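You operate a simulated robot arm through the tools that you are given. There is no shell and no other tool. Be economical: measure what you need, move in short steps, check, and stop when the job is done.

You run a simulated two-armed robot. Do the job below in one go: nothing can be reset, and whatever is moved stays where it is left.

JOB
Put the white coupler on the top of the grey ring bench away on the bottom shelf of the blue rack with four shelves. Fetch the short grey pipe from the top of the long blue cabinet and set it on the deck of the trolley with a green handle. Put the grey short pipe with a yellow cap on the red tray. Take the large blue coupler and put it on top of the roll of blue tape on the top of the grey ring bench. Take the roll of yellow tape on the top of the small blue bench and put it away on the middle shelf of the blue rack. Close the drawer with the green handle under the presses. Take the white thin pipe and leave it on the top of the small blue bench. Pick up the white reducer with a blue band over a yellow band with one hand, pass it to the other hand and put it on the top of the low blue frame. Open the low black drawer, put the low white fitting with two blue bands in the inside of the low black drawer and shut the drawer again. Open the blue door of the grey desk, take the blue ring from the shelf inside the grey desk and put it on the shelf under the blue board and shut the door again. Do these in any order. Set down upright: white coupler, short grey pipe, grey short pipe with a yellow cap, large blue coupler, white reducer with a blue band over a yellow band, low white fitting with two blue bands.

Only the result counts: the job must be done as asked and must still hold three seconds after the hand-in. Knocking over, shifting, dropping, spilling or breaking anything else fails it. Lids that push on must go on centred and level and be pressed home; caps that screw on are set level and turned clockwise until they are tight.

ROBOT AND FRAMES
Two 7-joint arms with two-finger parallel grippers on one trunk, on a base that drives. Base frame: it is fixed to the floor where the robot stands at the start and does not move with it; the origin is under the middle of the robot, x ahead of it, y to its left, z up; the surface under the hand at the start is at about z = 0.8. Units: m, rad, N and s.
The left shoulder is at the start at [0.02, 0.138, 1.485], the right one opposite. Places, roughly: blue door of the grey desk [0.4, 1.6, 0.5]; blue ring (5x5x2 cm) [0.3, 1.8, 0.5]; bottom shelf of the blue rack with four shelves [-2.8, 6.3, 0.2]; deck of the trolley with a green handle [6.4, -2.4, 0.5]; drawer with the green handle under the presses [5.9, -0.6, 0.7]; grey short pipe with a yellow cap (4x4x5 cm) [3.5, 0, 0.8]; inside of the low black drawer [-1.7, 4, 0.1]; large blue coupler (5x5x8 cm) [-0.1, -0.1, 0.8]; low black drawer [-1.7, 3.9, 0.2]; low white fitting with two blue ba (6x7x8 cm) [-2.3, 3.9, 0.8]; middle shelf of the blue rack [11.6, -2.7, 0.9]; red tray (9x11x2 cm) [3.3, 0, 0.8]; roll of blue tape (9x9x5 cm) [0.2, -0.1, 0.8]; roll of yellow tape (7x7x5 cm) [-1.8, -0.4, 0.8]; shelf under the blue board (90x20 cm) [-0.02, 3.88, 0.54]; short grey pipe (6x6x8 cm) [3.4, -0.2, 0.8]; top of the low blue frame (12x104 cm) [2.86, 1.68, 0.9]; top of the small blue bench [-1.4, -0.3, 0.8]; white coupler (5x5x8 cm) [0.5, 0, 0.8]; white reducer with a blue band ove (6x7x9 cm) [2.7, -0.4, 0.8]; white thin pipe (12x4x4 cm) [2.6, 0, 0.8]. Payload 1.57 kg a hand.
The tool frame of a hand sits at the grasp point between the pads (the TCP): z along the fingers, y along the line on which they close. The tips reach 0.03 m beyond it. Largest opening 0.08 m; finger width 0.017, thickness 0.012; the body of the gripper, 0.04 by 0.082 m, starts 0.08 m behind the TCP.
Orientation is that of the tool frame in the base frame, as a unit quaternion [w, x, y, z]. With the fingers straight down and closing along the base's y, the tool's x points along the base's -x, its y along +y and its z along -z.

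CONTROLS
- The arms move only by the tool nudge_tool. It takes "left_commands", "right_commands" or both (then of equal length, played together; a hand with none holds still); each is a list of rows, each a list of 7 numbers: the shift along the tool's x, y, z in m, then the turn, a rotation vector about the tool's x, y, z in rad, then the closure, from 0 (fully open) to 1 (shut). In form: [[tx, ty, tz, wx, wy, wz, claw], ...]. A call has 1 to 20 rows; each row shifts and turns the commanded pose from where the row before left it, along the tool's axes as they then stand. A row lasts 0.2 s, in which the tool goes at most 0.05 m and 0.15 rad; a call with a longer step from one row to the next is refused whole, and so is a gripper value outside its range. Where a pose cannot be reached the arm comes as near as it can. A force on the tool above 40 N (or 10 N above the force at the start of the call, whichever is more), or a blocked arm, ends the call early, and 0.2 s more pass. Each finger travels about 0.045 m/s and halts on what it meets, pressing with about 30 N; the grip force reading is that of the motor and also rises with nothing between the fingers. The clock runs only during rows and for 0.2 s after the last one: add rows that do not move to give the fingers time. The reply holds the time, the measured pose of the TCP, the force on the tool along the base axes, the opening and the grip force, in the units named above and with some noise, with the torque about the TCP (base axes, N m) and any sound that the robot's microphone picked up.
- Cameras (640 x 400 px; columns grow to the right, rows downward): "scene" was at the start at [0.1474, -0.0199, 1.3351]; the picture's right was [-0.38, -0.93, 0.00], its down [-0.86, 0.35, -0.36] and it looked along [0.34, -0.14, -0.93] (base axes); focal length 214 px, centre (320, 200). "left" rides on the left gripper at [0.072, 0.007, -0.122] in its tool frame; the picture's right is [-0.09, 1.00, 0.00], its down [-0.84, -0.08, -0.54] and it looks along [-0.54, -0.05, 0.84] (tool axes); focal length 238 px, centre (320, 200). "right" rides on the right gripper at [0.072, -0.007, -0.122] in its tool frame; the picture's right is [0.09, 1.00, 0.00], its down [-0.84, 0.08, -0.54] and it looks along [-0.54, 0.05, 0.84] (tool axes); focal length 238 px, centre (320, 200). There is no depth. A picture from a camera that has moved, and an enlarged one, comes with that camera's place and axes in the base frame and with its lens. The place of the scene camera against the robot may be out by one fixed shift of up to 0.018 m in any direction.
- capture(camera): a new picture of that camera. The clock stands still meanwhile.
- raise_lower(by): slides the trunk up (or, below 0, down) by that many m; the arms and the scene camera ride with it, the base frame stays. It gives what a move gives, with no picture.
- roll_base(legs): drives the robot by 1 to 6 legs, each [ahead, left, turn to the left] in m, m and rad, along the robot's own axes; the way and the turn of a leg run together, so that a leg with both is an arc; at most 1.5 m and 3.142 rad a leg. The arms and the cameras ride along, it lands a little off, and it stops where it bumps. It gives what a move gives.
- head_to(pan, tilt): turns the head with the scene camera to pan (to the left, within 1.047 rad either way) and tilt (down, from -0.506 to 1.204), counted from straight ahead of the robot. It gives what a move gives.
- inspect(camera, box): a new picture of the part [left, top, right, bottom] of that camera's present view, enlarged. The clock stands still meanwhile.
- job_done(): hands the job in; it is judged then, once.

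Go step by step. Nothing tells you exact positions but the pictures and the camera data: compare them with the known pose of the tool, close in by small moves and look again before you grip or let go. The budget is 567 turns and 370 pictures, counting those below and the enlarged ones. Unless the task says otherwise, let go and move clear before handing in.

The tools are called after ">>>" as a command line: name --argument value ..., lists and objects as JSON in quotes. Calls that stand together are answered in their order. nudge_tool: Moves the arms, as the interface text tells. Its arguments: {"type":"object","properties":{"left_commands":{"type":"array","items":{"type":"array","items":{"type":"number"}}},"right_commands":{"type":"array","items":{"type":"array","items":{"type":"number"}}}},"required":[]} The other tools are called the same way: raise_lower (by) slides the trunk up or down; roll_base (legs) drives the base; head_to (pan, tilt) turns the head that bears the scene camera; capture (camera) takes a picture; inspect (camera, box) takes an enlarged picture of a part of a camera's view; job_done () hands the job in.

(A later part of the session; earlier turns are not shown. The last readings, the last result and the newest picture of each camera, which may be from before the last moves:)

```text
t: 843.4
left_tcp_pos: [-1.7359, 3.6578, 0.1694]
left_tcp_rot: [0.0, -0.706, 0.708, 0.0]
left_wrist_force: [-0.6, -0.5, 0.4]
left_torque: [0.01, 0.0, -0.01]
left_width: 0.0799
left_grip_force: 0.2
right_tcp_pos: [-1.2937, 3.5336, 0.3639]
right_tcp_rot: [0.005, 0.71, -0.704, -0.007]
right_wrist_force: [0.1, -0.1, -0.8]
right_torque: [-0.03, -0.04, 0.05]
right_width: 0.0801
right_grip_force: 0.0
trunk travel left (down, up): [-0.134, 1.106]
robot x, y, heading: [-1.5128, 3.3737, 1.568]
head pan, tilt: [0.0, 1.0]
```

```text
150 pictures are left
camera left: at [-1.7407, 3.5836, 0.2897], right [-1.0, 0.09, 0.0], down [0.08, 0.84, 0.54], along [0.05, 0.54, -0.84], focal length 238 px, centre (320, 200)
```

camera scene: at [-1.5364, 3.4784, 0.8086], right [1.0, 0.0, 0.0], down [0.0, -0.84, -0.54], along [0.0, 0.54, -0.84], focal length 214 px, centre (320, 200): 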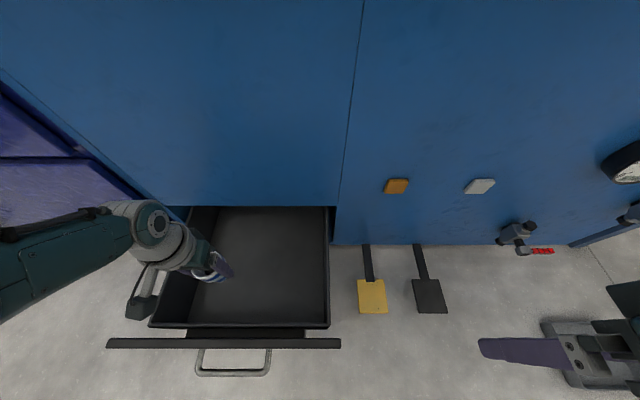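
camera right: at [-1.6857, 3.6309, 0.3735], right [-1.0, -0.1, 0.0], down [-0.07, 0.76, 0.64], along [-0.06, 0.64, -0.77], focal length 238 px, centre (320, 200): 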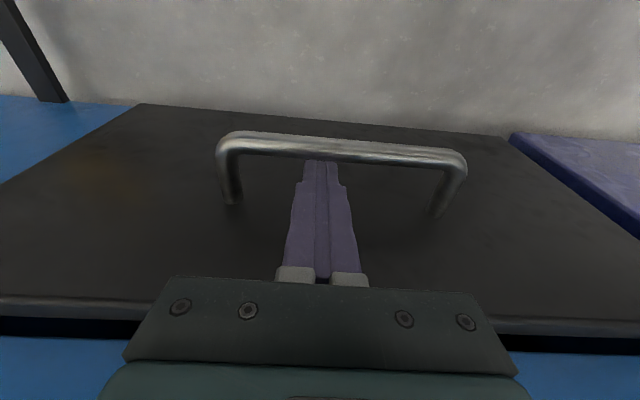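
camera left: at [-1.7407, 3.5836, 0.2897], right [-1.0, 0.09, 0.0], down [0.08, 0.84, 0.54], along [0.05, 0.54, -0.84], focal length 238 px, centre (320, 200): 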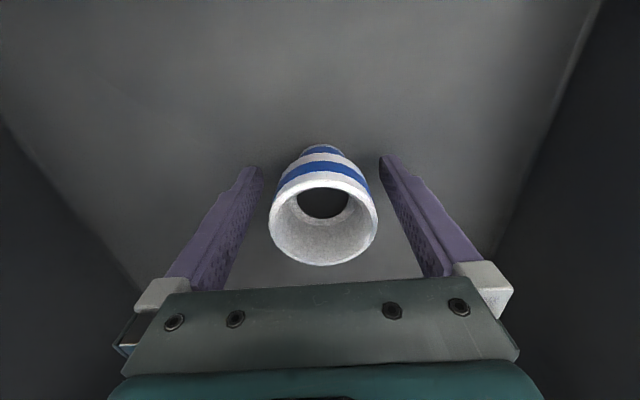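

The fitting stands upright in the drawer. Raise, retract the left arm, and come down in front of the handle to push it shut slowly.

>>> raise_lower --by 0.35

>>> nudge_tool --left_commands '[[0.04, 0, 0, 0, 0, 0, 1], [0.04, 0, 0, 0, 0, 0, 1], [0.04, 0, 0, 0, 0, 0, 1], [0.03, 0, 0, 0, 0, 0, 1], [0, 0, 0, 0, 0, 0, 1]]'

>>> roll_base --legs '[[-0.12, -0.03, 0]]'

>>> capture --camera "left"

>>> capture --camera "scene"

```text
t: 846.8
left_tcp_pos: [-1.7355, 3.6556, 0.5199]
left_tcp_rot: [-0.001, -0.706, 0.708, 0.0]
left_wrist_force: [-0.1, 0.8, -0.6]
left_torque: [0.01, -0.02, -0.03]
left_width: 0.0799
left_grip_force: 0.3
right_tcp_pos: [-1.2935, 3.5342, 0.714]
right_tcp_rot: [0.004, 0.71, -0.704, -0.007]
right_wrist_force: [0.2, 0.7, -0.3]
right_torque: [0.03, 0.02, -0.03]
right_width: 0.0799
right_grip_force: 0.0
trunk travel left (down, up): [-0.484, 0.756]
robot x, y, heading: [-1.5119, 3.3728, 1.569]
head pan, tilt: [0.0, 1.0]
```

```text
t: 848.0
left_tcp_pos: [-1.7368, 3.5039, 0.519]
left_tcp_rot: [-0.001, -0.706, 0.708, 0.0]
left_wrist_force: [0.1, 1.2, -0.2]
left_torque: [0.01, -0.02, -0.05]
left_width: 0.0
left_grip_force: 14.1
right_tcp_pos: [-1.2932, 3.5342, 0.714]
right_tcp_rot: [0.004, 0.71, -0.704, -0.008]
right_wrist_force: [0.2, -0.8, -0.1]
right_torque: [0.02, -0.03, 0.03]
right_width: 0.0801
right_grip_force: 0.0
trunk travel left (down, up): [-0.484, 0.756]
robot x, y, heading: [-1.5107, 3.3731, 1.57]
head pan, tilt: [0.0, 1.0]
```

```text
t: 849.2
left_tcp_pos: [-1.7082, 3.3828, 0.5191]
left_tcp_rot: [-0.001, -0.707, 0.707, -0.001]
left_wrist_force: [0.0, 0.0, -0.7]
left_torque: [0.05, 0.0, 0.06]
left_width: 0.0
left_grip_force: 21.2
right_tcp_pos: [-1.2646, 3.4129, 0.7156]
right_tcp_rot: [0.005, 0.709, -0.705, -0.007]
right_wrist_force: [1.0, -0.5, -0.4]
right_torque: [0.03, 0.01, 0.01]
right_width: 0.0798
right_grip_force: 0.0
trunk travel left (down, up): [-0.484, 0.756]
robot x, y, heading: [-1.4873, 3.2535, 1.573]
head pan, tilt: [0.0, 1.0]
```

```text
149 pictures are left
camera left: at [-1.7129, 3.3099, 0.6399], right [-1.0, 0.09, 0.0], down [0.08, 0.84, 0.54], along [0.05, 0.54, -0.84], focal length 238 px, centre (320, 200)
```

left: 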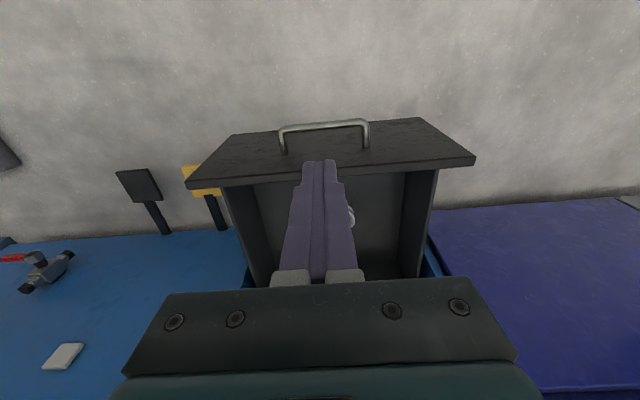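

```text
148 pictures are left
camera scene: at [-1.4873, 3.4234, 0.9716], right [1.0, 0.0, 0.0], down [0.0, -0.84, -0.54], along [0.0, 0.54, -0.84], focal length 214 px, centre (320, 200)
```

scene: 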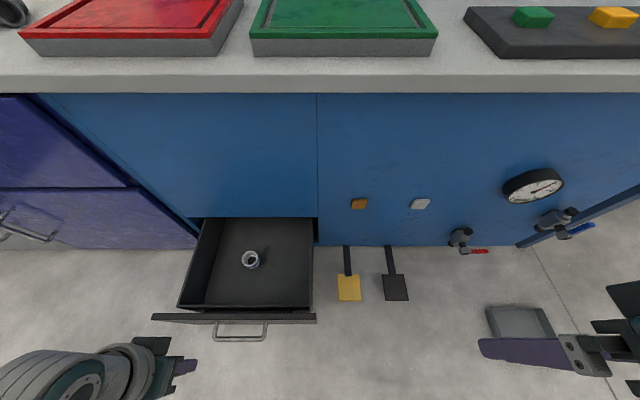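

>>> raise_lower --by -0.262

>>> nudge_tool --left_commands '[[-0.008, 0, 0, 0, 0, 0, 1], [-0.008, 0, 0, 0, 0, 0, 1], [-0.008, 0, 0, 0, 0, 0, 1], [-0.008, 0, 0, 0, 0, 0, 1], [-0.008, 0, 0, 0, 0, 0, 1], [-0.008, 0, 0, 0, 0, 0, 1], [-0.008, 0, 0, 0, 0, 0, 1], [-0.008, 0, 0, 0, 0, 0, 1], [-0.008, 0, 0, 0, 0, 0, 1], [-0.008, 0, 0, 0, 0, 0, 1]]'

>>> capture --camera "left"

```text
t: 851.9
left_tcp_pos: [-1.7074, 3.3831, 0.257]
left_tcp_rot: [0.0, -0.707, 0.708, 0.001]
left_wrist_force: [0.1, -0.4, -0.1]
left_torque: [-0.01, -0.01, 0.01]
left_width: 0.0
left_grip_force: 21.4
right_tcp_pos: [-1.2648, 3.4135, 0.4529]
right_tcp_rot: [0.003, 0.709, -0.705, -0.007]
right_wrist_force: [0.6, 0.1, -0.1]
right_torque: [0.01, -0.02, 0.02]
right_width: 0.0801
right_grip_force: 0.1
trunk travel left (down, up): [-0.222, 1.018]
robot x, y, heading: [-1.4842, 3.2564, 1.564]
head pan, tilt: [0.0, 1.0]
```

```text
t: 854.1
left_tcp_pos: [-1.7072, 3.462, 0.2586]
left_tcp_rot: [0.001, -0.706, 0.708, 0.0]
left_wrist_force: [0.2, -0.8, -1.4]
left_torque: [-0.04, 0.04, 0.01]
left_width: 0.0
left_grip_force: 21.7
right_tcp_pos: [-1.264, 3.4143, 0.4522]
right_tcp_rot: [0.005, 0.709, -0.705, -0.007]
right_wrist_force: [0.1, 1.2, 0.3]
right_torque: [-0.03, 0.02, 0.01]
right_width: 0.0801
right_grip_force: 0.2
trunk travel left (down, up): [-0.222, 1.018]
robot x, y, heading: [-1.4837, 3.2505, 1.572]
head pan, tilt: [0.0, 1.0]
```

```text
147 pictures are left
camera left: at [-1.7127, 3.3897, 0.3795], right [-1.0, 0.09, 0.0], down [0.08, 0.84, 0.54], along [0.05, 0.54, -0.84], focal length 238 px, centre (320, 200)
```

left: 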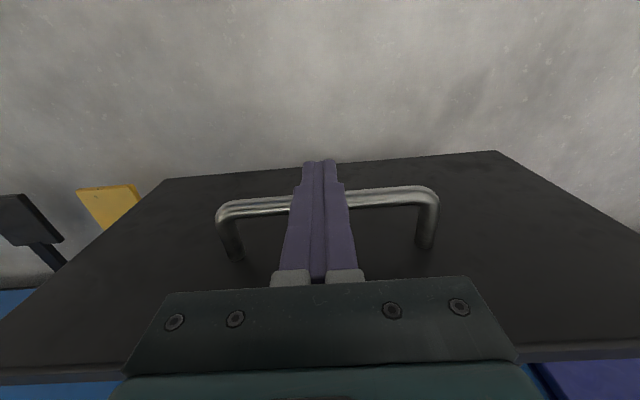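

>>> nudge_tool --left_commands '[[-0.008, 0, 0, 0, 0, 0, 1], [-0.008, 0, 0, 0, 0, 0, 1], [-0.008, 0, 0, 0, 0, 0, 1], [-0.008, 0, 0, 0, 0, 0, 1], [-0.008, 0, 0, 0, 0, 0, 1], [-0.008, 0, 0, 0, 0, 0, 1], [-0.008, 0, 0, 0, 0, 0, 1], [-0.008, 0, 0, 0, 0, 0, 1], [-0.008, 0, 0, 0, 0, 0, 1], [-0.008, 0, 0, 0, 0, 0, 1], [-0.008, 0, 0, 0, 0, 0, 1], [-0.008, 0, 0, 0, 0, 0, 1], [-0.008, 0, 0, 0, 0, 0, 1], [-0.008, 0, 0, 0, 0, 0, 1], [-0.008, 0, 0, 0, 0, 0, 1], [-0.008, 0, 0, 0, 0, 0, 1]]'

>>> capture --camera "left"

```text
t: 857.5
left_tcp_pos: [-1.7055, 3.5694, 0.2833]
left_tcp_rot: [0.0, -0.707, 0.708, 0.001]
left_wrist_force: [-0.6, -1.6, 0.4]
left_torque: [-0.06, -0.02, 0.01]
left_width: 0.0
left_grip_force: 21.3
left hand out of reach, approached as far as the arm can: row 10, 11, 12, 13, 14, 15, 16
right_tcp_pos: [-1.2647, 3.4124, 0.4523]
right_tcp_rot: [0.005, 0.709, -0.705, -0.006]
right_wrist_force: [-0.9, 0.5, -0.3]
right_torque: [-0.02, 0.01, -0.02]
right_width: 0.0802
right_grip_force: 0.1
trunk travel left (down, up): [-0.222, 1.018]
robot x, y, heading: [-1.4863, 3.2532, 1.567]
head pan, tilt: [0.0, 1.0]
```

```text
146 pictures are left
camera left: at [-1.7102, 3.4971, 0.4048], right [-1.0, 0.09, 0.0], down [0.08, 0.84, 0.54], along [0.05, 0.54, -0.84], focal length 238 px, centre (320, 200)
```

left: 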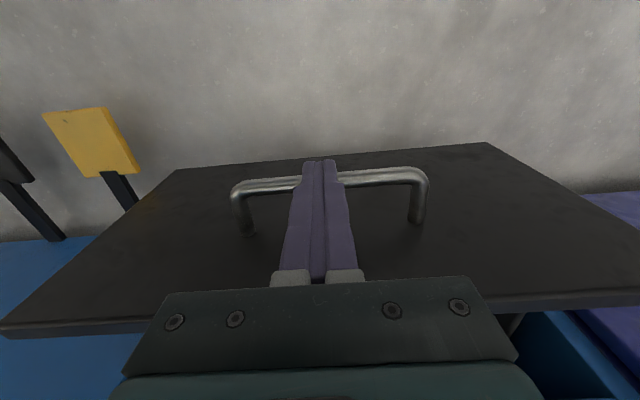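

>>> raise_lower --by -0.03

>>> roll_base --legs '[[0.025, 0, 0], [0.025, 0, 0], [0.025, 0, 0]]'

>>> capture --camera "left"

```text
t: 858.3
left_tcp_pos: [-1.7048, 3.5696, 0.2531]
left_tcp_rot: [-0.001, -0.707, 0.708, 0.0]
left_wrist_force: [0.3, -0.4, 0.2]
left_torque: [0.0, 0.0, 0.02]
left_width: 0.0
left_grip_force: 21.2
right_tcp_pos: [-1.2655, 3.4135, 0.4224]
right_tcp_rot: [0.005, 0.709, -0.705, -0.007]
right_wrist_force: [-0.4, -0.5, 0.0]
right_torque: [0.01, 0.03, 0.0]
right_width: 0.0802
right_grip_force: 0.0
trunk travel left (down, up): [-0.192, 1.048]
robot x, y, heading: [-1.4859, 3.253, 1.57]
head pan, tilt: [0.0, 1.0]
```

```text
t: 859.9
left_tcp_pos: [-1.7049, 3.6387, 0.2526]
left_tcp_rot: [-0.002, -0.706, 0.709, -0.001]
left_wrist_force: [-0.8, 0.6, -0.2]
left_torque: [0.01, 0.01, 0.0]
left_width: 0.0
left_grip_force: 21.5
right_tcp_pos: [-1.2639, 3.4842, 0.4217]
right_tcp_rot: [0.005, 0.708, -0.706, -0.006]
right_wrist_force: [0.2, 0.0, 0.1]
right_torque: [0.04, 0.0, 0.03]
right_width: 0.0798
right_grip_force: 0.1
trunk travel left (down, up): [-0.192, 1.048]
robot x, y, heading: [-1.4842, 3.3274, 1.566]
head pan, tilt: [0.0, 1.0]
```

```text
145 pictures are left
camera left: at [-1.7096, 3.5681, 0.3739], right [-1.0, 0.09, 0.0], down [0.08, 0.84, 0.54], along [0.05, 0.54, -0.84], focal length 238 px, centre (320, 200)
```

left: 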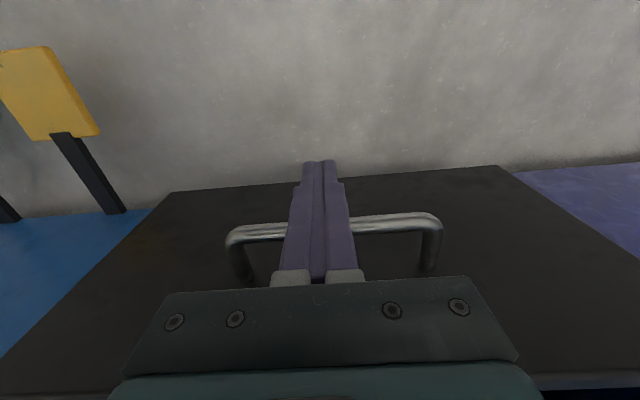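

>>> roll_base --legs '[[0.02, 0, 0], [0.02, 0, 0]]'

>>> roll_base --legs '[[0.012, 0, 0]]'

>>> capture --camera "scene"

```text
t: 861.1
left_tcp_pos: [-1.7038, 3.6824, 0.2532]
left_tcp_rot: [-0.002, -0.706, 0.708, -0.002]
left_wrist_force: [0.3, -4.9, 2.9]
left_torque: [0.02, 0.0, 0.02]
left_width: 0.0003
left_grip_force: 21.6
right_tcp_pos: [-1.2632, 3.5284, 0.422]
right_tcp_rot: [0.005, 0.709, -0.705, -0.007]
right_wrist_force: [1.3, 0.2, -1.3]
right_torque: [-0.02, -0.03, 0.01]
right_width: 0.08
right_grip_force: 0.0
trunk travel left (down, up): [-0.192, 1.048]
robot x, y, heading: [-1.4873, 3.3668, 1.569]
head pan, tilt: [0.0, 1.0]
```

```text
t: 861.8
left_tcp_pos: [-1.7039, 3.683, 0.2501]
left_tcp_rot: [-0.007, -0.706, 0.708, -0.005]
left_wrist_force: [-0.9, -16.3, -5.5]
left_torque: [-0.06, -0.19, 0.05]
left_width: 0.0
left_grip_force: 21.3
right_tcp_pos: [-1.2643, 3.5299, 0.4204]
right_tcp_rot: [0.007, 0.709, -0.705, -0.006]
right_wrist_force: [0.2, 0.2, -0.2]
right_torque: [0.01, -0.02, 0.03]
right_width: 0.0799
right_grip_force: 0.2
trunk travel left (down, up): [-0.192, 1.048]
robot x, y, heading: [-1.4843, 3.3789, 1.567]
head pan, tilt: [0.0, 1.0]
```

```text
144 pictures are left
camera scene: at [-1.4872, 3.5427, 0.6784], right [1.0, 0.0, 0.0], down [0.0, -0.84, -0.54], along [0.0, 0.54, -0.84], focal length 214 px, centre (320, 200)
```

scene: 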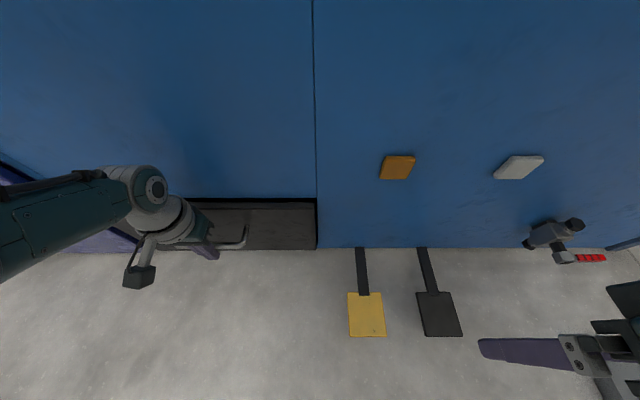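

The drawer hit its stop and is closed. Back off, raise, and travel round to the grey desk with the blue door.

>>> roll_base --legs '[[-0.25, 0, 0]]'

>>> raise_lower --by 0.4

>>> capture --camera "scene"

>>> raise_lower --by 0.4

>>> raise_lower --by 0.22

>>> roll_base --legs '[[-0.2, 0.55, 0], [-1.3, 0, 0], [-1.35, 0, 0]]'

```text
t: 863.6
left_tcp_pos: [-1.7036, 3.4461, 0.253]
left_tcp_rot: [-0.004, -0.704, 0.71, -0.002]
left_wrist_force: [0.9, -1.0, -0.1]
left_torque: [-0.01, 0.02, -0.01]
left_width: 0.0
left_grip_force: 21.0
right_tcp_pos: [-1.2642, 3.2895, 0.4225]
right_tcp_rot: [-0.004, -0.707, 0.707, 0.007]
right_wrist_force: [-0.5, 0.0, 0.2]
right_torque: [0.0, 0.0, 0.03]
right_width: 0.0803
right_grip_force: 0.1
trunk travel left (down, up): [-0.192, 1.048]
robot x, y, heading: [-1.4879, 3.1271, 1.564]
head pan, tilt: [0.0, 1.0]
```

```text
t: 867.5
left_tcp_pos: [-1.7044, 3.4447, 0.6524]
left_tcp_rot: [-0.004, -0.705, 0.71, -0.003]
left_wrist_force: [-0.1, 0.3, 0.5]
left_torque: [-0.01, 0.02, -0.03]
left_width: 0.0003
left_grip_force: 20.6
right_tcp_pos: [-1.263, 3.2881, 0.8226]
right_tcp_rot: [-0.005, -0.707, 0.707, 0.007]
right_wrist_force: [-0.4, -0.4, 0.2]
right_torque: [0.02, 0.0, 0.0]
right_width: 0.0798
right_grip_force: 0.1
trunk travel left (down, up): [-0.592, 0.648]
robot x, y, heading: [-1.4855, 3.1298, 1.561]
head pan, tilt: [0.0, 1.0]
```

```text
143 pictures are left
camera scene: at [-1.4873, 3.3005, 1.0796], right [1.0, -0.01, 0.0], down [-0.01, -0.84, -0.54], along [0.0, 0.54, -0.84], focal length 214 px, centre (320, 200)
```

scene: 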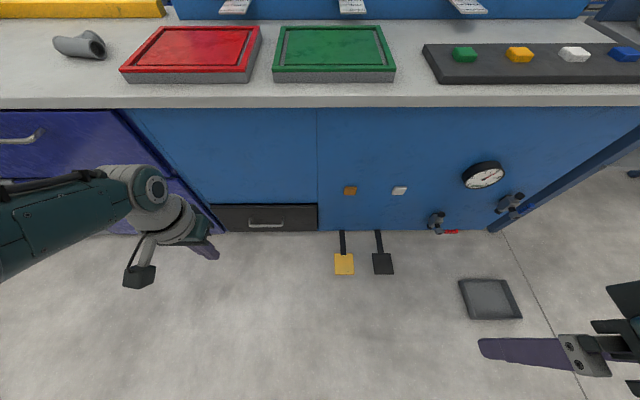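

```text
t: 871.3
left_tcp_pos: [-1.703, 3.4451, 1.0526]
left_tcp_rot: [-0.004, -0.704, 0.71, -0.002]
left_wrist_force: [0.0, -0.1, -0.5]
left_torque: [-0.02, -0.02, -0.02]
left_width: 0.0001
left_grip_force: 21.7
right_tcp_pos: [-1.2639, 3.289, 1.2214]
right_tcp_rot: [0.005, 0.708, -0.707, -0.006]
right_wrist_force: [-1.1, 1.1, -0.7]
right_torque: [-0.02, 0.03, 0.01]
right_width: 0.08
right_grip_force: 0.1
trunk travel left (down, up): [-0.992, 0.248]
robot x, y, heading: [-1.4863, 3.1309, 1.562]
head pan, tilt: [0.0, 1.0]
```

```text
t: 873.6
left_tcp_pos: [-1.704, 3.4446, 1.2722]
left_tcp_rot: [-0.004, -0.705, 0.709, -0.002]
left_wrist_force: [-0.5, 0.1, 0.0]
left_torque: [0.01, -0.01, 0.0]
left_width: 0.0001
left_grip_force: 21.5
right_tcp_pos: [-1.2645, 3.2889, 1.4412]
right_tcp_rot: [-0.004, -0.707, 0.707, 0.007]
right_wrist_force: [0.4, -1.2, 1.2]
right_torque: [0.03, -0.01, 0.02]
right_width: 0.0799
right_grip_force: 0.0
trunk travel left (down, up): [-1.212, 0.028]
robot x, y, heading: [-1.4822, 3.1314, 1.567]
head pan, tilt: [0.0, 1.0]
```

```text
t: 889.4
left_tcp_pos: [-2.2701, 0.6148, 1.2728]
left_tcp_rot: [0.003, 0.711, -0.704, 0.003]
left_wrist_force: [0.1, -0.1, -0.1]
left_torque: [-0.01, 0.01, 0.0]
left_width: 0.0002
left_grip_force: 21.1
right_tcp_pos: [-1.8283, 0.4669, 1.4427]
right_tcp_rot: [0.004, 0.713, -0.701, -0.007]
right_wrist_force: [0.9, 0.4, 0.6]
right_torque: [0.04, 0.02, -0.01]
right_width: 0.0799
right_grip_force: 0.0
trunk travel left (down, up): [-1.212, 0.028]
robot x, y, heading: [-2.0478, 0.3045, 1.584]
head pan, tilt: [0.0, 1.0]
```

>>> roll_base --legs '[[-0.15, -1.2, -0.013], [0, -1.1, 0]]'

>>> head_to --pan 0 --tilt 0.7

>>> capture --camera "scene"

```text
t: 900.8
left_tcp_pos: [0.0525, 0.4287, 1.2726]
left_tcp_rot: [-0.004, -0.697, 0.717, -0.003]
left_wrist_force: [0.3, -0.3, 0.5]
left_torque: [0.02, 0.01, 0.01]
left_width: 0.0
left_grip_force: 21.0
right_tcp_pos: [0.489, 0.2635, 1.4429]
right_tcp_rot: [-0.004, -0.7, 0.714, 0.007]
right_wrist_force: [0.2, -0.6, -0.2]
right_torque: [-0.02, -0.03, 0.0]
right_width: 0.08
right_grip_force: 0.2
trunk travel left (down, up): [-1.212, 0.028]
robot x, y, heading: [0.2674, 0.1114, 1.543]
head pan, tilt: [0.0, 1.0]
```

```text
t: 901.6
left_tcp_pos: [0.0538, 0.4282, 1.2732]
left_tcp_rot: [-0.005, -0.697, 0.717, -0.002]
left_wrist_force: [0.0, 0.2, -0.1]
left_torque: [0.05, 0.01, 0.03]
left_width: 0.0
left_grip_force: 21.1
right_tcp_pos: [0.4893, 0.2626, 1.4421]
right_tcp_rot: [-0.004, -0.7, 0.714, 0.006]
right_wrist_force: [-0.1, -0.5, -0.3]
right_torque: [0.07, 0.0, 0.0]
right_width: 0.08
right_grip_force: 0.0
trunk travel left (down, up): [-1.212, 0.028]
robot x, y, heading: [0.2669, 0.1092, 1.54]
head pan, tilt: [0.0, 0.7]
```

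```text
142 pictures are left
camera scene: at [0.2669, 0.2954, 1.7229], right [1.0, -0.03, 0.0], down [-0.02, -0.64, -0.76], along [0.02, 0.76, -0.64], focal length 214 px, centre (320, 200)
```

scene: 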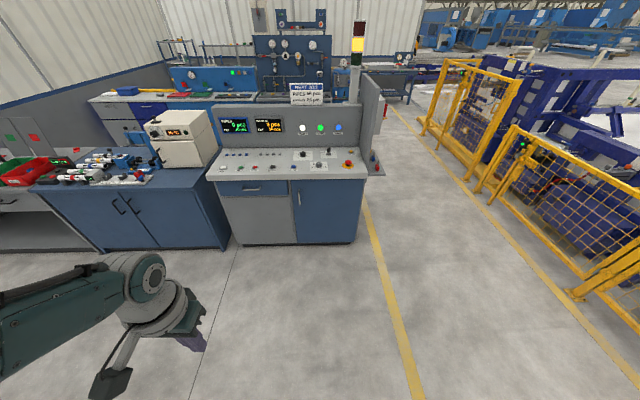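

>>> inspect --camera "scene" --box '[210, 160, 380, 260]'

```text
3.76 times, centred on (295, 210) of scene
camera zoom: at [0.2669, 0.2954, 1.7229], right [1.0, -0.03, 0.0], down [-0.02, -0.64, -0.76], along [0.02, 0.76, -0.64], focal length 807 px, centre (414, 162)
```

zoom: 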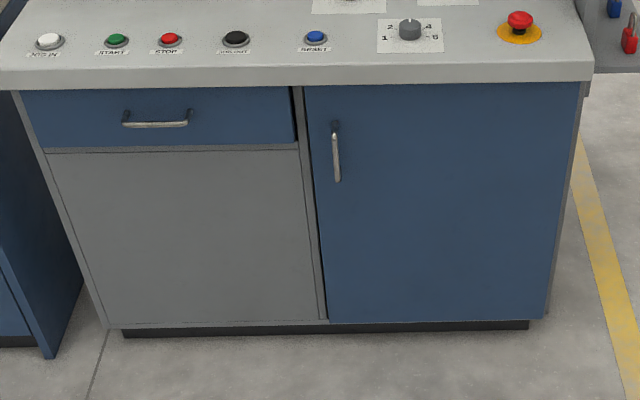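

The blue door hinges on the right (x≈0.64), with a vertical bar handle near (0.14, 1.58, z 0.59–0.73). I'll grip the bar with the left hand pointing forward and swing the door by driving the base in an arc about the hinge.

>>> roll_base --legs '[[0.5, -0.09, 0.031]]'

>>> nudge_tool --left_commands '[[0, 0, 0, 0, -0.1333, 0, 0], [0, 0, 0, 0, -0.1333, 0, 0], [0, 0, 0, 0, -0.1333, 0, 0], [0, 0, 0, 0, -0.1333, 0, 0], [0, 0, 0, 0, -0.1333, 0, 0], [0, 0, 0, 0, -0.1333, 0, 0], [0, 0, 0, 0, -0.1333, 0, 0], [0, 0, 0, 0, -0.1333, 0, 0], [0, 0, 0, 0, -0.1333, 0, 0], [0, 0, 0, 0, 0, 0, 0]]'

>>> raise_lower --by -0.4

>>> raise_lower --by -0.25

>>> capture --camera "left"

>>> capture --camera "scene"

```text
t: 904.5
left_tcp_pos: [0.1437, 0.9003, 1.2715]
left_tcp_rot: [-0.003, -0.705, 0.709, -0.002]
left_wrist_force: [-0.3, -0.1, 0.6]
left_torque: [0.02, -0.04, 0.0]
left_width: 0.0
left_grip_force: 21.7
right_tcp_pos: [0.5845, 0.7453, 1.4429]
right_tcp_rot: [0.004, 0.708, -0.706, -0.008]
right_wrist_force: [0.1, 0.1, 0.5]
right_torque: [-0.01, -0.03, -0.02]
right_width: 0.0802
right_grip_force: 0.0
trunk travel left (down, up): [-1.212, 0.028]
robot x, y, heading: [0.3667, 0.5839, 1.563]
head pan, tilt: [0.0, 0.7]
```

```text
t: 906.7
left_tcp_pos: [0.1408, 0.896, 1.309]
left_tcp_rot: [0.397, -0.584, 0.586, 0.397]
left_wrist_force: [0.3, 0.2, -0.8]
left_torque: [0.01, -0.02, 0.01]
left_width: 0.0802
left_grip_force: 0.0
left hand out of reach, approached as far as the arm can: row 8, 9
right_tcp_pos: [0.5844, 0.7449, 1.4422]
right_tcp_rot: [0.004, 0.708, -0.706, -0.006]
right_wrist_force: [-0.1, -0.4, 0.5]
right_torque: [-0.02, -0.02, 0.02]
right_width: 0.0801
right_grip_force: 0.0
trunk travel left (down, up): [-1.212, 0.028]
robot x, y, heading: [0.3638, 0.5837, 1.566]
head pan, tilt: [0.0, 0.7]
```

```text
t: 910.5
left_tcp_pos: [0.1418, 0.896, 0.9083]
left_tcp_rot: [0.397, -0.584, 0.587, 0.397]
left_wrist_force: [0.2, -0.6, 0.3]
left_torque: [-0.02, 0.02, 0.02]
left_width: 0.0799
left_grip_force: 0.0
right_tcp_pos: [0.5848, 0.7455, 1.0419]
right_tcp_rot: [0.005, 0.708, -0.706, -0.007]
right_wrist_force: [-0.3, 0.0, 0.4]
right_torque: [0.02, 0.0, -0.01]
right_width: 0.0799
right_grip_force: 0.0
trunk travel left (down, up): [-0.812, 0.428]
robot x, y, heading: [0.3642, 0.5832, 1.565]
head pan, tilt: [0.0, 0.7]
```

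```text
t: 913.1
left_tcp_pos: [0.1415, 0.8955, 0.6577]
left_tcp_rot: [0.396, -0.584, 0.587, 0.396]
left_wrist_force: [0.0, -0.5, -0.1]
left_torque: [-0.01, 0.0, 0.04]
left_width: 0.08
left_grip_force: 0.1
right_tcp_pos: [0.5843, 0.746, 0.7921]
right_tcp_rot: [0.004, 0.709, -0.705, -0.006]
right_wrist_force: [-0.3, -0.4, -0.7]
right_torque: [0.0, 0.0, -0.03]
right_width: 0.0801
right_grip_force: 0.1
trunk travel left (down, up): [-0.562, 0.678]
robot x, y, heading: [0.3647, 0.5895, 1.568]
head pan, tilt: [0.0, 0.7]
```

```text
140 pictures are left
camera left: at [0.1358, 0.755, 0.6347], right [-1.0, 0.04, 0.09], down [0.08, -0.19, 0.98], along [0.05, 0.98, 0.19], focal length 238 px, centre (320, 200)
```

left: 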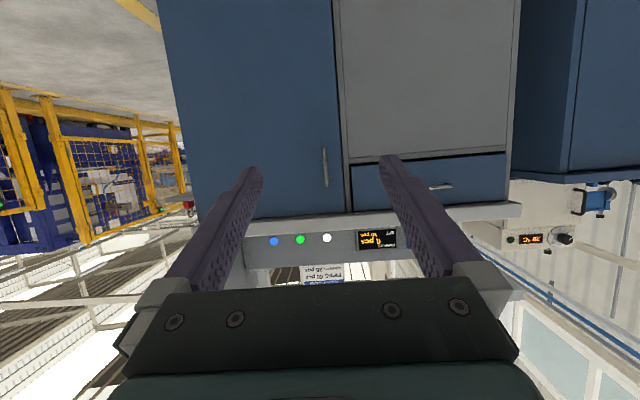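

```text
139 pictures are left
camera scene: at [0.3611, 0.7721, 1.073], right [1.0, 0.0, 0.0], down [0.0, -0.64, -0.76], along [0.0, 0.76, -0.64], focal length 214 px, centre (320, 200)
```

scene: 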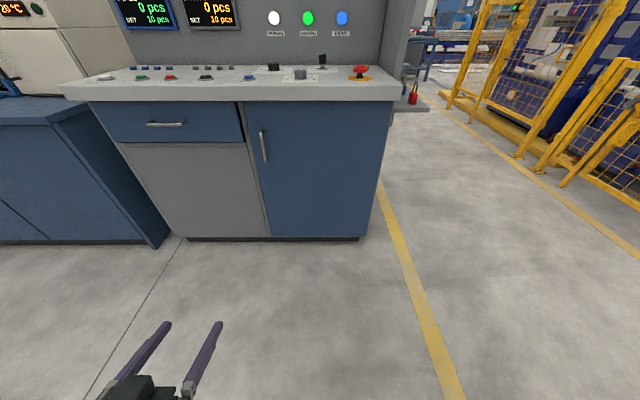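

>>> roll_base --legs '[[0.52, 0, 0]]'

>>> capture --camera "left"

>>> capture --camera "scene"

```text
t: 916.0
left_tcp_pos: [0.1385, 1.3948, 0.6565]
left_tcp_rot: [-0.395, 0.587, -0.585, -0.397]
left_wrist_force: [0.3, 0.1, 1.1]
left_torque: [0.02, -0.02, 0.01]
left_width: 0.08
left_grip_force: 0.1
right_tcp_pos: [0.5828, 1.2494, 0.7921]
right_tcp_rot: [0.005, 0.711, -0.703, -0.007]
right_wrist_force: [0.1, 1.4, 0.1]
right_torque: [0.0, -0.02, 0.01]
right_width: 0.0799
right_grip_force: 0.0
trunk travel left (down, up): [-0.562, 0.678]
robot x, y, heading: [0.3658, 1.0895, 1.576]
head pan, tilt: [0.0, 0.7]
```

```text
138 pictures are left
camera left: at [0.1344, 1.2552, 0.6346], right [-1.0, 0.03, 0.09], down [0.08, -0.19, 0.98], along [0.05, 0.98, 0.19], focal length 238 px, centre (320, 200)
```

left: 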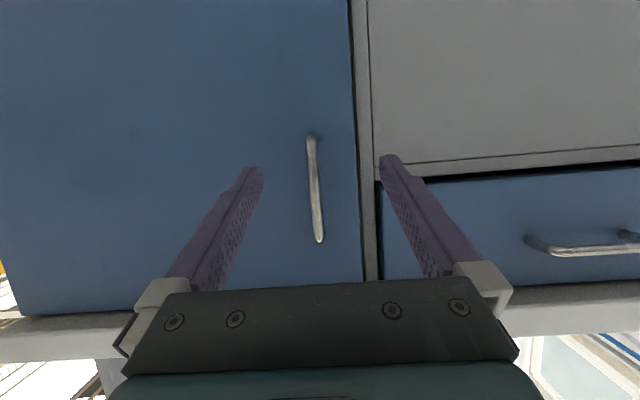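

```text
137 pictures are left
camera scene: at [0.3596, 1.2745, 1.073], right [1.0, 0.0, 0.0], down [0.0, -0.64, -0.77], along [0.0, 0.77, -0.64], focal length 214 px, centre (320, 200)
```

scene: 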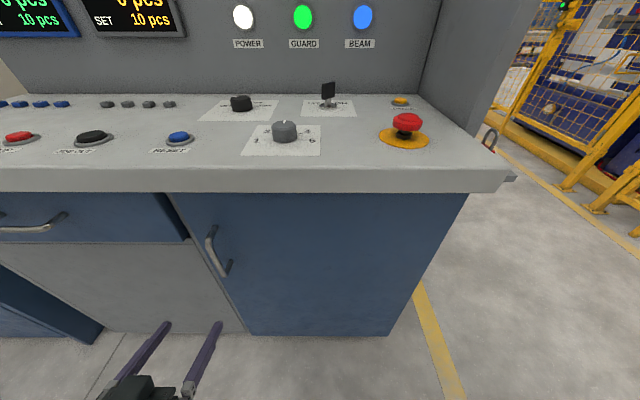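

>>> roll_base --legs '[[0.1, -0.012, -0.005]]'

>>> capture --camera "left"

```text
t: 917.2
left_tcp_pos: [0.1533, 1.4973, 0.6575]
left_tcp_rot: [0.395, -0.585, 0.587, 0.396]
left_wrist_force: [-0.2, -0.8, 0.1]
left_torque: [-0.02, 0.0, 0.0]
left_width: 0.0798
left_grip_force: 0.0
right_tcp_pos: [0.5958, 1.3492, 0.793]
right_tcp_rot: [0.004, 0.709, -0.706, -0.006]
right_wrist_force: [-0.3, 0.0, 0.1]
right_torque: [0.03, 0.01, -0.06]
right_width: 0.0802
right_grip_force: 0.0
trunk travel left (down, up): [-0.562, 0.678]
robot x, y, heading: [0.3763, 1.1865, 1.565]
head pan, tilt: [0.0, 0.7]
```

```text
136 pictures are left
camera left: at [0.1472, 1.357, 0.6346], right [-1.0, 0.04, 0.09], down [0.08, -0.19, 0.98], along [0.05, 0.98, 0.19], focal length 238 px, centre (320, 200)
```

left: 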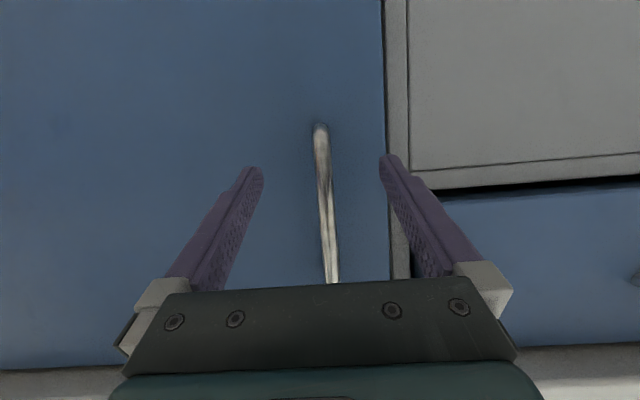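

>>> roll_base --legs '[[0.028, 0.0, 0]]'

>>> inspect --camera "scene" --box '[120, 180, 320, 380]'

>>> capture --camera "left"

```text
t: 918.0
left_tcp_pos: [0.1525, 1.5256, 0.6574]
left_tcp_rot: [0.397, -0.584, 0.586, 0.396]
left_wrist_force: [0.7, 1.4, 0.2]
left_torque: [0.0, -0.01, 0.02]
left_width: 0.0799
left_grip_force: 0.0
right_tcp_pos: [0.5957, 1.3766, 0.7921]
right_tcp_rot: [0.005, 0.71, -0.705, -0.007]
right_wrist_force: [0.8, -0.2, 0.1]
right_torque: [-0.05, 0.0, -0.01]
right_width: 0.0801
right_grip_force: 0.0
trunk travel left (down, up): [-0.562, 0.678]
robot x, y, heading: [0.3732, 1.2167, 1.568]
head pan, tilt: [0.0, 0.7]
```

```text
2.00 times, centred on (220, 280) of scene
camera zoom: at [0.3724, 1.4026, 1.0731], right [1.0, 0.0, 0.0], down [0.0, -0.64, -0.77], along [0.0, 0.77, -0.64], focal length 429 px, centre (520, 40)
```

zoom: 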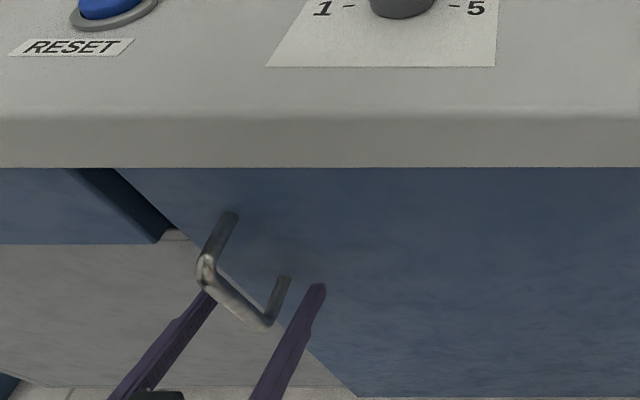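

```text
134 pictures are left
camera left: at [0.1471, 1.3845, 0.6346], right [-1.0, 0.04, 0.09], down [0.08, -0.19, 0.98], along [0.05, 0.98, 0.19], focal length 238 px, centre (320, 200)
```

left: 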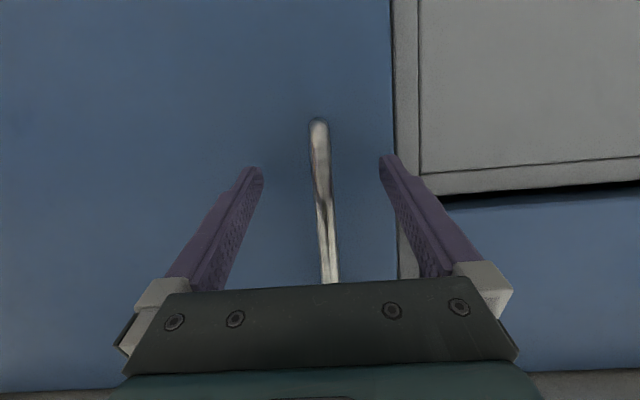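

>>> nudge_tool --left_commands '[[0, 0, 0, 0, 0, 0, 1], [0, 0, 0, 0, 0, 0, 1], [0, 0, 0, 0, 0, 0, 1], [0, 0, 0, 0, 0, 0, 1], [0, 0, 0, 0, 0, 0, 1], [0, 0, 0, 0, 0, 0, 1], [0, 0, 0, 0, 0, 0, 1], [0, 0, 0, 0, 0, 0, 1], [0, 0, 0, 0, 0, 0, 1], [0, 0, 0, 0, 0, 0, 1]]'

```text
t: 920.2
left_tcp_pos: [0.1497, 1.5227, 0.6564]
left_tcp_rot: [0.395, -0.585, 0.587, 0.396]
left_wrist_force: [-6.3, -0.6, -4.5]
left_torque: [0.12, -0.12, 0.03]
left_width: 0.0127
left_grip_force: 29.8
right_tcp_pos: [0.593, 1.3756, 0.7918]
right_tcp_rot: [0.005, 0.71, -0.704, -0.006]
right_wrist_force: [0.0, -0.8, 0.3]
right_torque: [-0.01, 0.0, 0.01]
right_width: 0.08
right_grip_force: 0.1
trunk travel left (down, up): [-0.562, 0.678]
robot x, y, heading: [0.3771, 1.2151, 1.572]
head pan, tilt: [0.0, 0.7]
```

Bar gripped (12.7 mm). Now a first small arc to test the door.

>>> roll_base --legs '[[-0.0405, -0.055, 0.15]]'

>>> capture --camera "scene"

```text
t: 921.2
left_tcp_pos: [0.1634, 1.4503, 0.6571]
left_tcp_rot: [-0.365, 0.627, -0.541, -0.425]
left_wrist_force: [-6.4, -1.4, -2.2]
left_torque: [-0.33, -0.1, 0.09]
left_width: 0.0126
left_grip_force: 29.9
right_tcp_pos: [0.6251, 1.369, 0.792]
right_tcp_rot: [0.005, 0.76, -0.65, -0.007]
right_wrist_force: [0.0, -0.8, -0.3]
right_torque: [-0.01, 0.04, 0.01]
right_width: 0.08
right_grip_force: 0.0
trunk travel left (down, up): [-0.562, 0.678]
robot x, y, heading: [0.431, 1.1781, 1.716]
head pan, tilt: [0.0, 0.7]
```

```text
133 pictures are left
camera scene: at [0.3999, 1.3626, 1.0729], right [0.99, 0.15, 0.0], down [0.09, -0.64, -0.76], along [-0.11, 0.76, -0.64], focal length 214 px, centre (320, 200)
```

scene: 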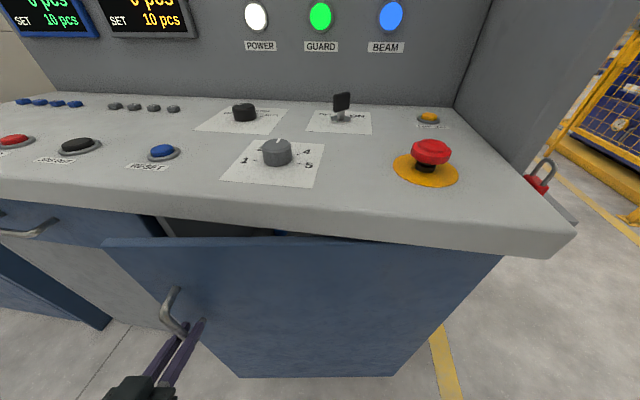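

>>> roll_base --legs '[[-0.0546, -0.0733, 0.2], [-0.0546, -0.0733, 0.2], [-0.0546, -0.0733, 0.2]]'

>>> capture --camera "scene"

```text
t: 923.9
left_tcp_pos: [0.3244, 1.1976, 0.6583]
left_tcp_rot: [-0.221, 0.76, -0.33, -0.515]
left_wrist_force: [-3.9, -4.1, 0.3]
left_torque: [-0.14, -0.24, 0.03]
left_width: 0.0127
left_grip_force: 30.1
right_tcp_pos: [0.7482, 1.3938, 0.7919]
right_tcp_rot: [0.007, 0.919, -0.393, -0.005]
right_wrist_force: [1.0, -0.2, 0.3]
right_torque: [-0.01, -0.01, -0.02]
right_width: 0.0803
right_grip_force: 0.1
trunk travel left (down, up): [-0.562, 0.678]
robot x, y, heading: [0.6979, 1.1252, 2.322]
head pan, tilt: [0.0, 0.7]
```

```text
132 pictures are left
camera scene: at [0.5684, 1.2636, 1.073], right [0.73, 0.68, 0.0], down [0.44, -0.47, -0.76], along [-0.52, 0.56, -0.64], focal length 214 px, centre (320, 200)
```

scene: 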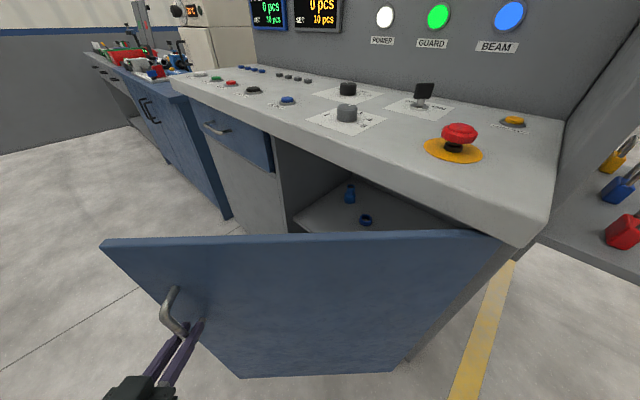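

>>> roll_base --legs '[[-0.0546, -0.0733, 0.2], [-0.0546, -0.0733, 0.2], [-0.0546, -0.0733, 0.2]]'

>>> capture --camera "scene"

```text
t: 926.5
left_tcp_pos: [0.5975, 1.0915, 0.6579]
left_tcp_rot: [-0.06, 0.823, -0.087, -0.558]
left_wrist_force: [0.9, 12.3, 10.6]
left_torque: [-0.14, -0.18, -0.05]
left_width: 0.0128
left_grip_force: 29.9
right_tcp_pos: [0.8348, 1.4916, 0.7933]
right_tcp_rot: [0.007, 0.995, -0.101, -0.003]
right_wrist_force: [-0.2, -0.2, 0.7]
right_torque: [-0.01, -0.01, -0.01]
right_width: 0.0799
right_grip_force: 0.1
trunk travel left (down, up): [-0.562, 0.678]
robot x, y, heading: [0.9447, 1.2402, 2.927]
head pan, tilt: [0.0, 0.7]
```

```text
131 pictures are left
camera scene: at [0.7609, 1.283, 1.0733], right [0.21, 0.98, 0.0], down [0.63, -0.13, -0.77], along [-0.75, 0.16, -0.64], focal length 214 px, centre (320, 200)
```

scene: 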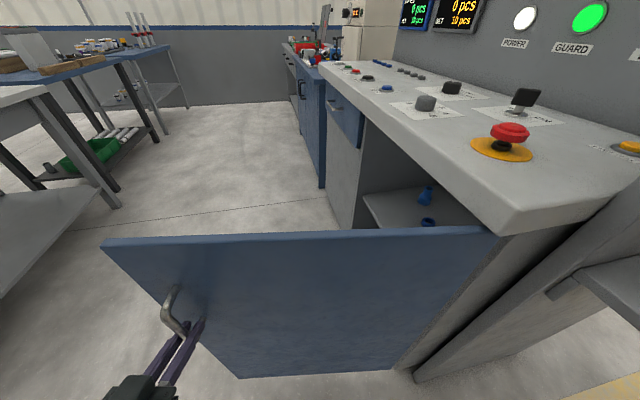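

The door stands about 84° open. Release the handle and back away.

>>> nudge_tool --left_commands '[[0, 0, 0, 0, 0, 0, 0.5], [0, 0, 0, 0, 0, 0, 0.2], [0, 0, 0, 0, 0, 0, 0], [0, 0, 0, 0, 0, 0, 0], [0, 0, 0, 0, 0, 0, 0]]'

>>> roll_base --legs '[[-0.15, 0, 0]]'

>>> raise_lower --by 0.4

>>> capture --camera "scene"

```text
t: 927.8
left_tcp_pos: [0.5976, 1.0878, 0.6571]
left_tcp_rot: [-0.059, 0.823, -0.088, -0.559]
left_wrist_force: [0.1, 0.1, 0.3]
left_torque: [0.01, -0.01, -0.03]
left_width: 0.0799
left_grip_force: 0.1
right_tcp_pos: [0.8348, 1.4881, 0.7925]
right_tcp_rot: [0.008, 0.995, -0.102, -0.002]
right_wrist_force: [0.8, -0.5, 1.0]
right_torque: [-0.01, 0.01, 0.02]
right_width: 0.0798
right_grip_force: 0.1
trunk travel left (down, up): [-0.562, 0.678]
robot x, y, heading: [0.9484, 1.24, 2.928]
head pan, tilt: [0.0, 0.7]
```

```text
t: 929.1
left_tcp_pos: [0.7445, 1.0552, 0.6581]
left_tcp_rot: [-0.058, 0.823, -0.087, -0.558]
left_wrist_force: [0.0, 0.5, -0.4]
left_torque: [-0.01, 0.04, -0.01]
left_width: 0.0799
left_grip_force: 0.1
right_tcp_pos: [0.9806, 1.4582, 0.7922]
right_tcp_rot: [0.008, 0.995, -0.099, -0.002]
right_wrist_force: [1.5, -0.2, -0.5]
right_torque: [0.05, 0.03, 0.0]
right_width: 0.08
right_grip_force: 0.1
trunk travel left (down, up): [-0.562, 0.678]
robot x, y, heading: [1.0956, 1.2117, 2.932]
head pan, tilt: [0.0, 0.7]
```

```text
t: 933.0
left_tcp_pos: [0.7417, 1.0553, 1.0571]
left_tcp_rot: [-0.057, 0.823, -0.086, -0.559]
left_wrist_force: [-0.3, 0.3, -0.4]
left_torque: [0.01, 0.01, -0.02]
left_width: 0.0802
left_grip_force: 0.0
right_tcp_pos: [0.9792, 1.4567, 1.1921]
right_tcp_rot: [0.008, 0.995, -0.099, -0.003]
right_wrist_force: [-0.5, 0.8, -0.3]
right_torque: [-0.01, 0.02, 0.01]
right_width: 0.0799
right_grip_force: 0.0
trunk travel left (down, up): [-0.962, 0.278]
robot x, y, heading: [1.0908, 1.2107, 2.931]
head pan, tilt: [0.0, 0.7]
```

```text
130 pictures are left
camera scene: at [0.9066, 1.2492, 1.473], right [0.21, 0.98, 0.0], down [0.63, -0.13, -0.76], along [-0.75, 0.16, -0.64], focal length 214 px, centre (320, 200)
```

scene: 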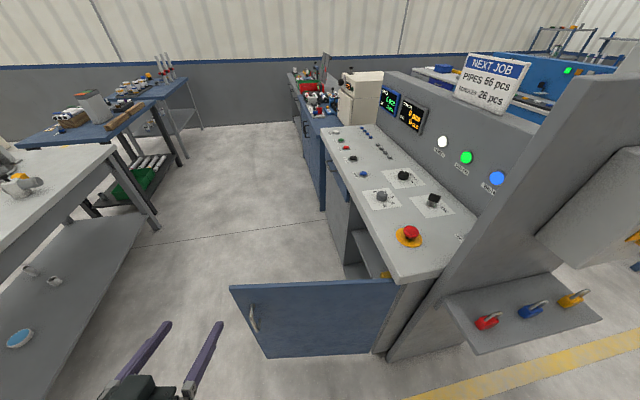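

The door stays open. I'll go in front of the opening; the right hand will fetch the ring with a 46° tilt, and the left gets folded back.

>>> roll_base --legs '[[0, 0.55, 0], [0, 0, -1.36], [0, 0.85, 0]]'

>>> nudge_tool --left_commands '[[0, 0, 0, 0, 0.132, 0, 0], [0, 0, 0, 0, 0.132, 0, 0], [0, 0, 0, 0, 0.132, 0, 0], [0, 0, 0, 0, 0.132, 0, 0], [0, 0, 0, 0, 0.132, 0, 0], [0, 0, 0, 0, 0.132, 0, 0], [0, 0, 0, 0, 0.132, 0, 0], [0, 0, 0, 0, 0.132, 0, 0], [0, 0, 0, 0, 0.132, 0, 0], [0.03, 0, 0, 0, 0, 0, 0], [0.03, 0, 0, 0, 0, 0, 0], [0.03, 0, 0, 0, 0, 0, 0]]' --right_commands '[[0, 0, 0.04, 0, -0.1333, 0, 0], [0, 0, 0.04, 0, -0.1333, 0, 0], [0, 0, 0, 0, -0.1333, 0, 0], [0, 0, 0, 0, -0.1333, 0, 0], [0, 0, 0, 0, -0.1333, 0, 0], [0, 0, 0, 0, -0.1333, 0, 0], [-0.0279, 0, 0.0287, 0, 0, 0, 0], [-0.0279, 0, 0.0287, 0, 0, 0, 0], [-0.0279, 0, 0.0287, 0, 0, 0, 0], [-0.0279, 0, 0.0287, 0, 0, 0, 0], [-0.0279, 0, 0.0287, 0, 0, 0, 0], [-0.0279, 0, 0.0287, 0, 0, 0, 0]]'

>>> capture --camera "scene"

```text
t: 943.5
left_tcp_pos: [-0.0991, 0.9485, 1.0557]
left_tcp_rot: [-0.389, 0.596, -0.574, -0.405]
left_wrist_force: [0.2, -0.8, 0.1]
left_torque: [0.0, -0.03, -0.06]
left_width: 0.0802
left_grip_force: 0.1
right_tcp_pos: [0.3486, 0.8189, 1.1925]
right_tcp_rot: [0.005, 0.724, -0.69, -0.007]
right_wrist_force: [0.3, 0.4, 1.0]
right_torque: [-0.02, 0.01, -0.01]
right_width: 0.0797
right_grip_force: 0.1
trunk travel left (down, up): [-0.962, 0.278]
robot x, y, heading: [0.1371, 0.6497, 1.613]
head pan, tilt: [0.0, 0.7]
```

```text
t: 946.1
left_tcp_pos: [-0.0995, 0.8605, 1.0567]
left_tcp_rot: [0.0, 0.72, -0.694, -0.002]
left_wrist_force: [0.5, -0.2, -0.5]
left_torque: [0.0, 0.03, -0.01]
left_width: 0.0799
left_grip_force: 0.0
right_tcp_pos: [0.3327, 1.0664, 1.1117]
right_tcp_rot: [-0.264, 0.663, -0.638, -0.289]
right_wrist_force: [1.2, -0.9, 0.2]
right_torque: [0.0, 0.01, 0.02]
right_width: 0.0798
right_grip_force: 0.0
trunk travel left (down, up): [-0.962, 0.278]
robot x, y, heading: [0.1358, 0.6489, 1.61]
head pan, tilt: [0.0, 0.7]
```

```text
129 pictures are left
camera scene: at [0.1238, 0.8353, 1.473], right [1.0, 0.04, 0.0], down [0.03, -0.64, -0.76], along [-0.03, 0.76, -0.64], focal length 214 px, centre (320, 200)
```

scene: 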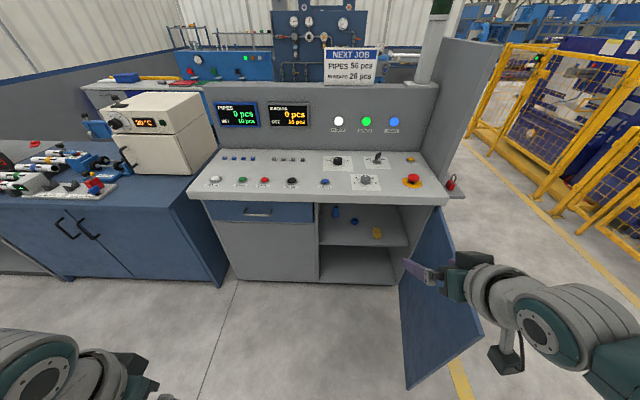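

>>> inspect --camera "scene" --box '[300, 190, 420, 290]'

```text
4.00 times, centred on (360, 240) of scene
camera zoom: at [0.1238, 0.8353, 1.473], right [1.0, 0.04, 0.0], down [0.03, -0.64, -0.76], along [-0.03, 0.76, -0.64], focal length 858 px, centre (160, 40)
```

zoom: 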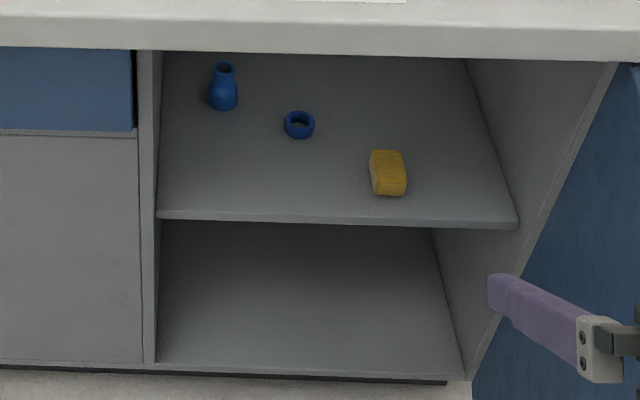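

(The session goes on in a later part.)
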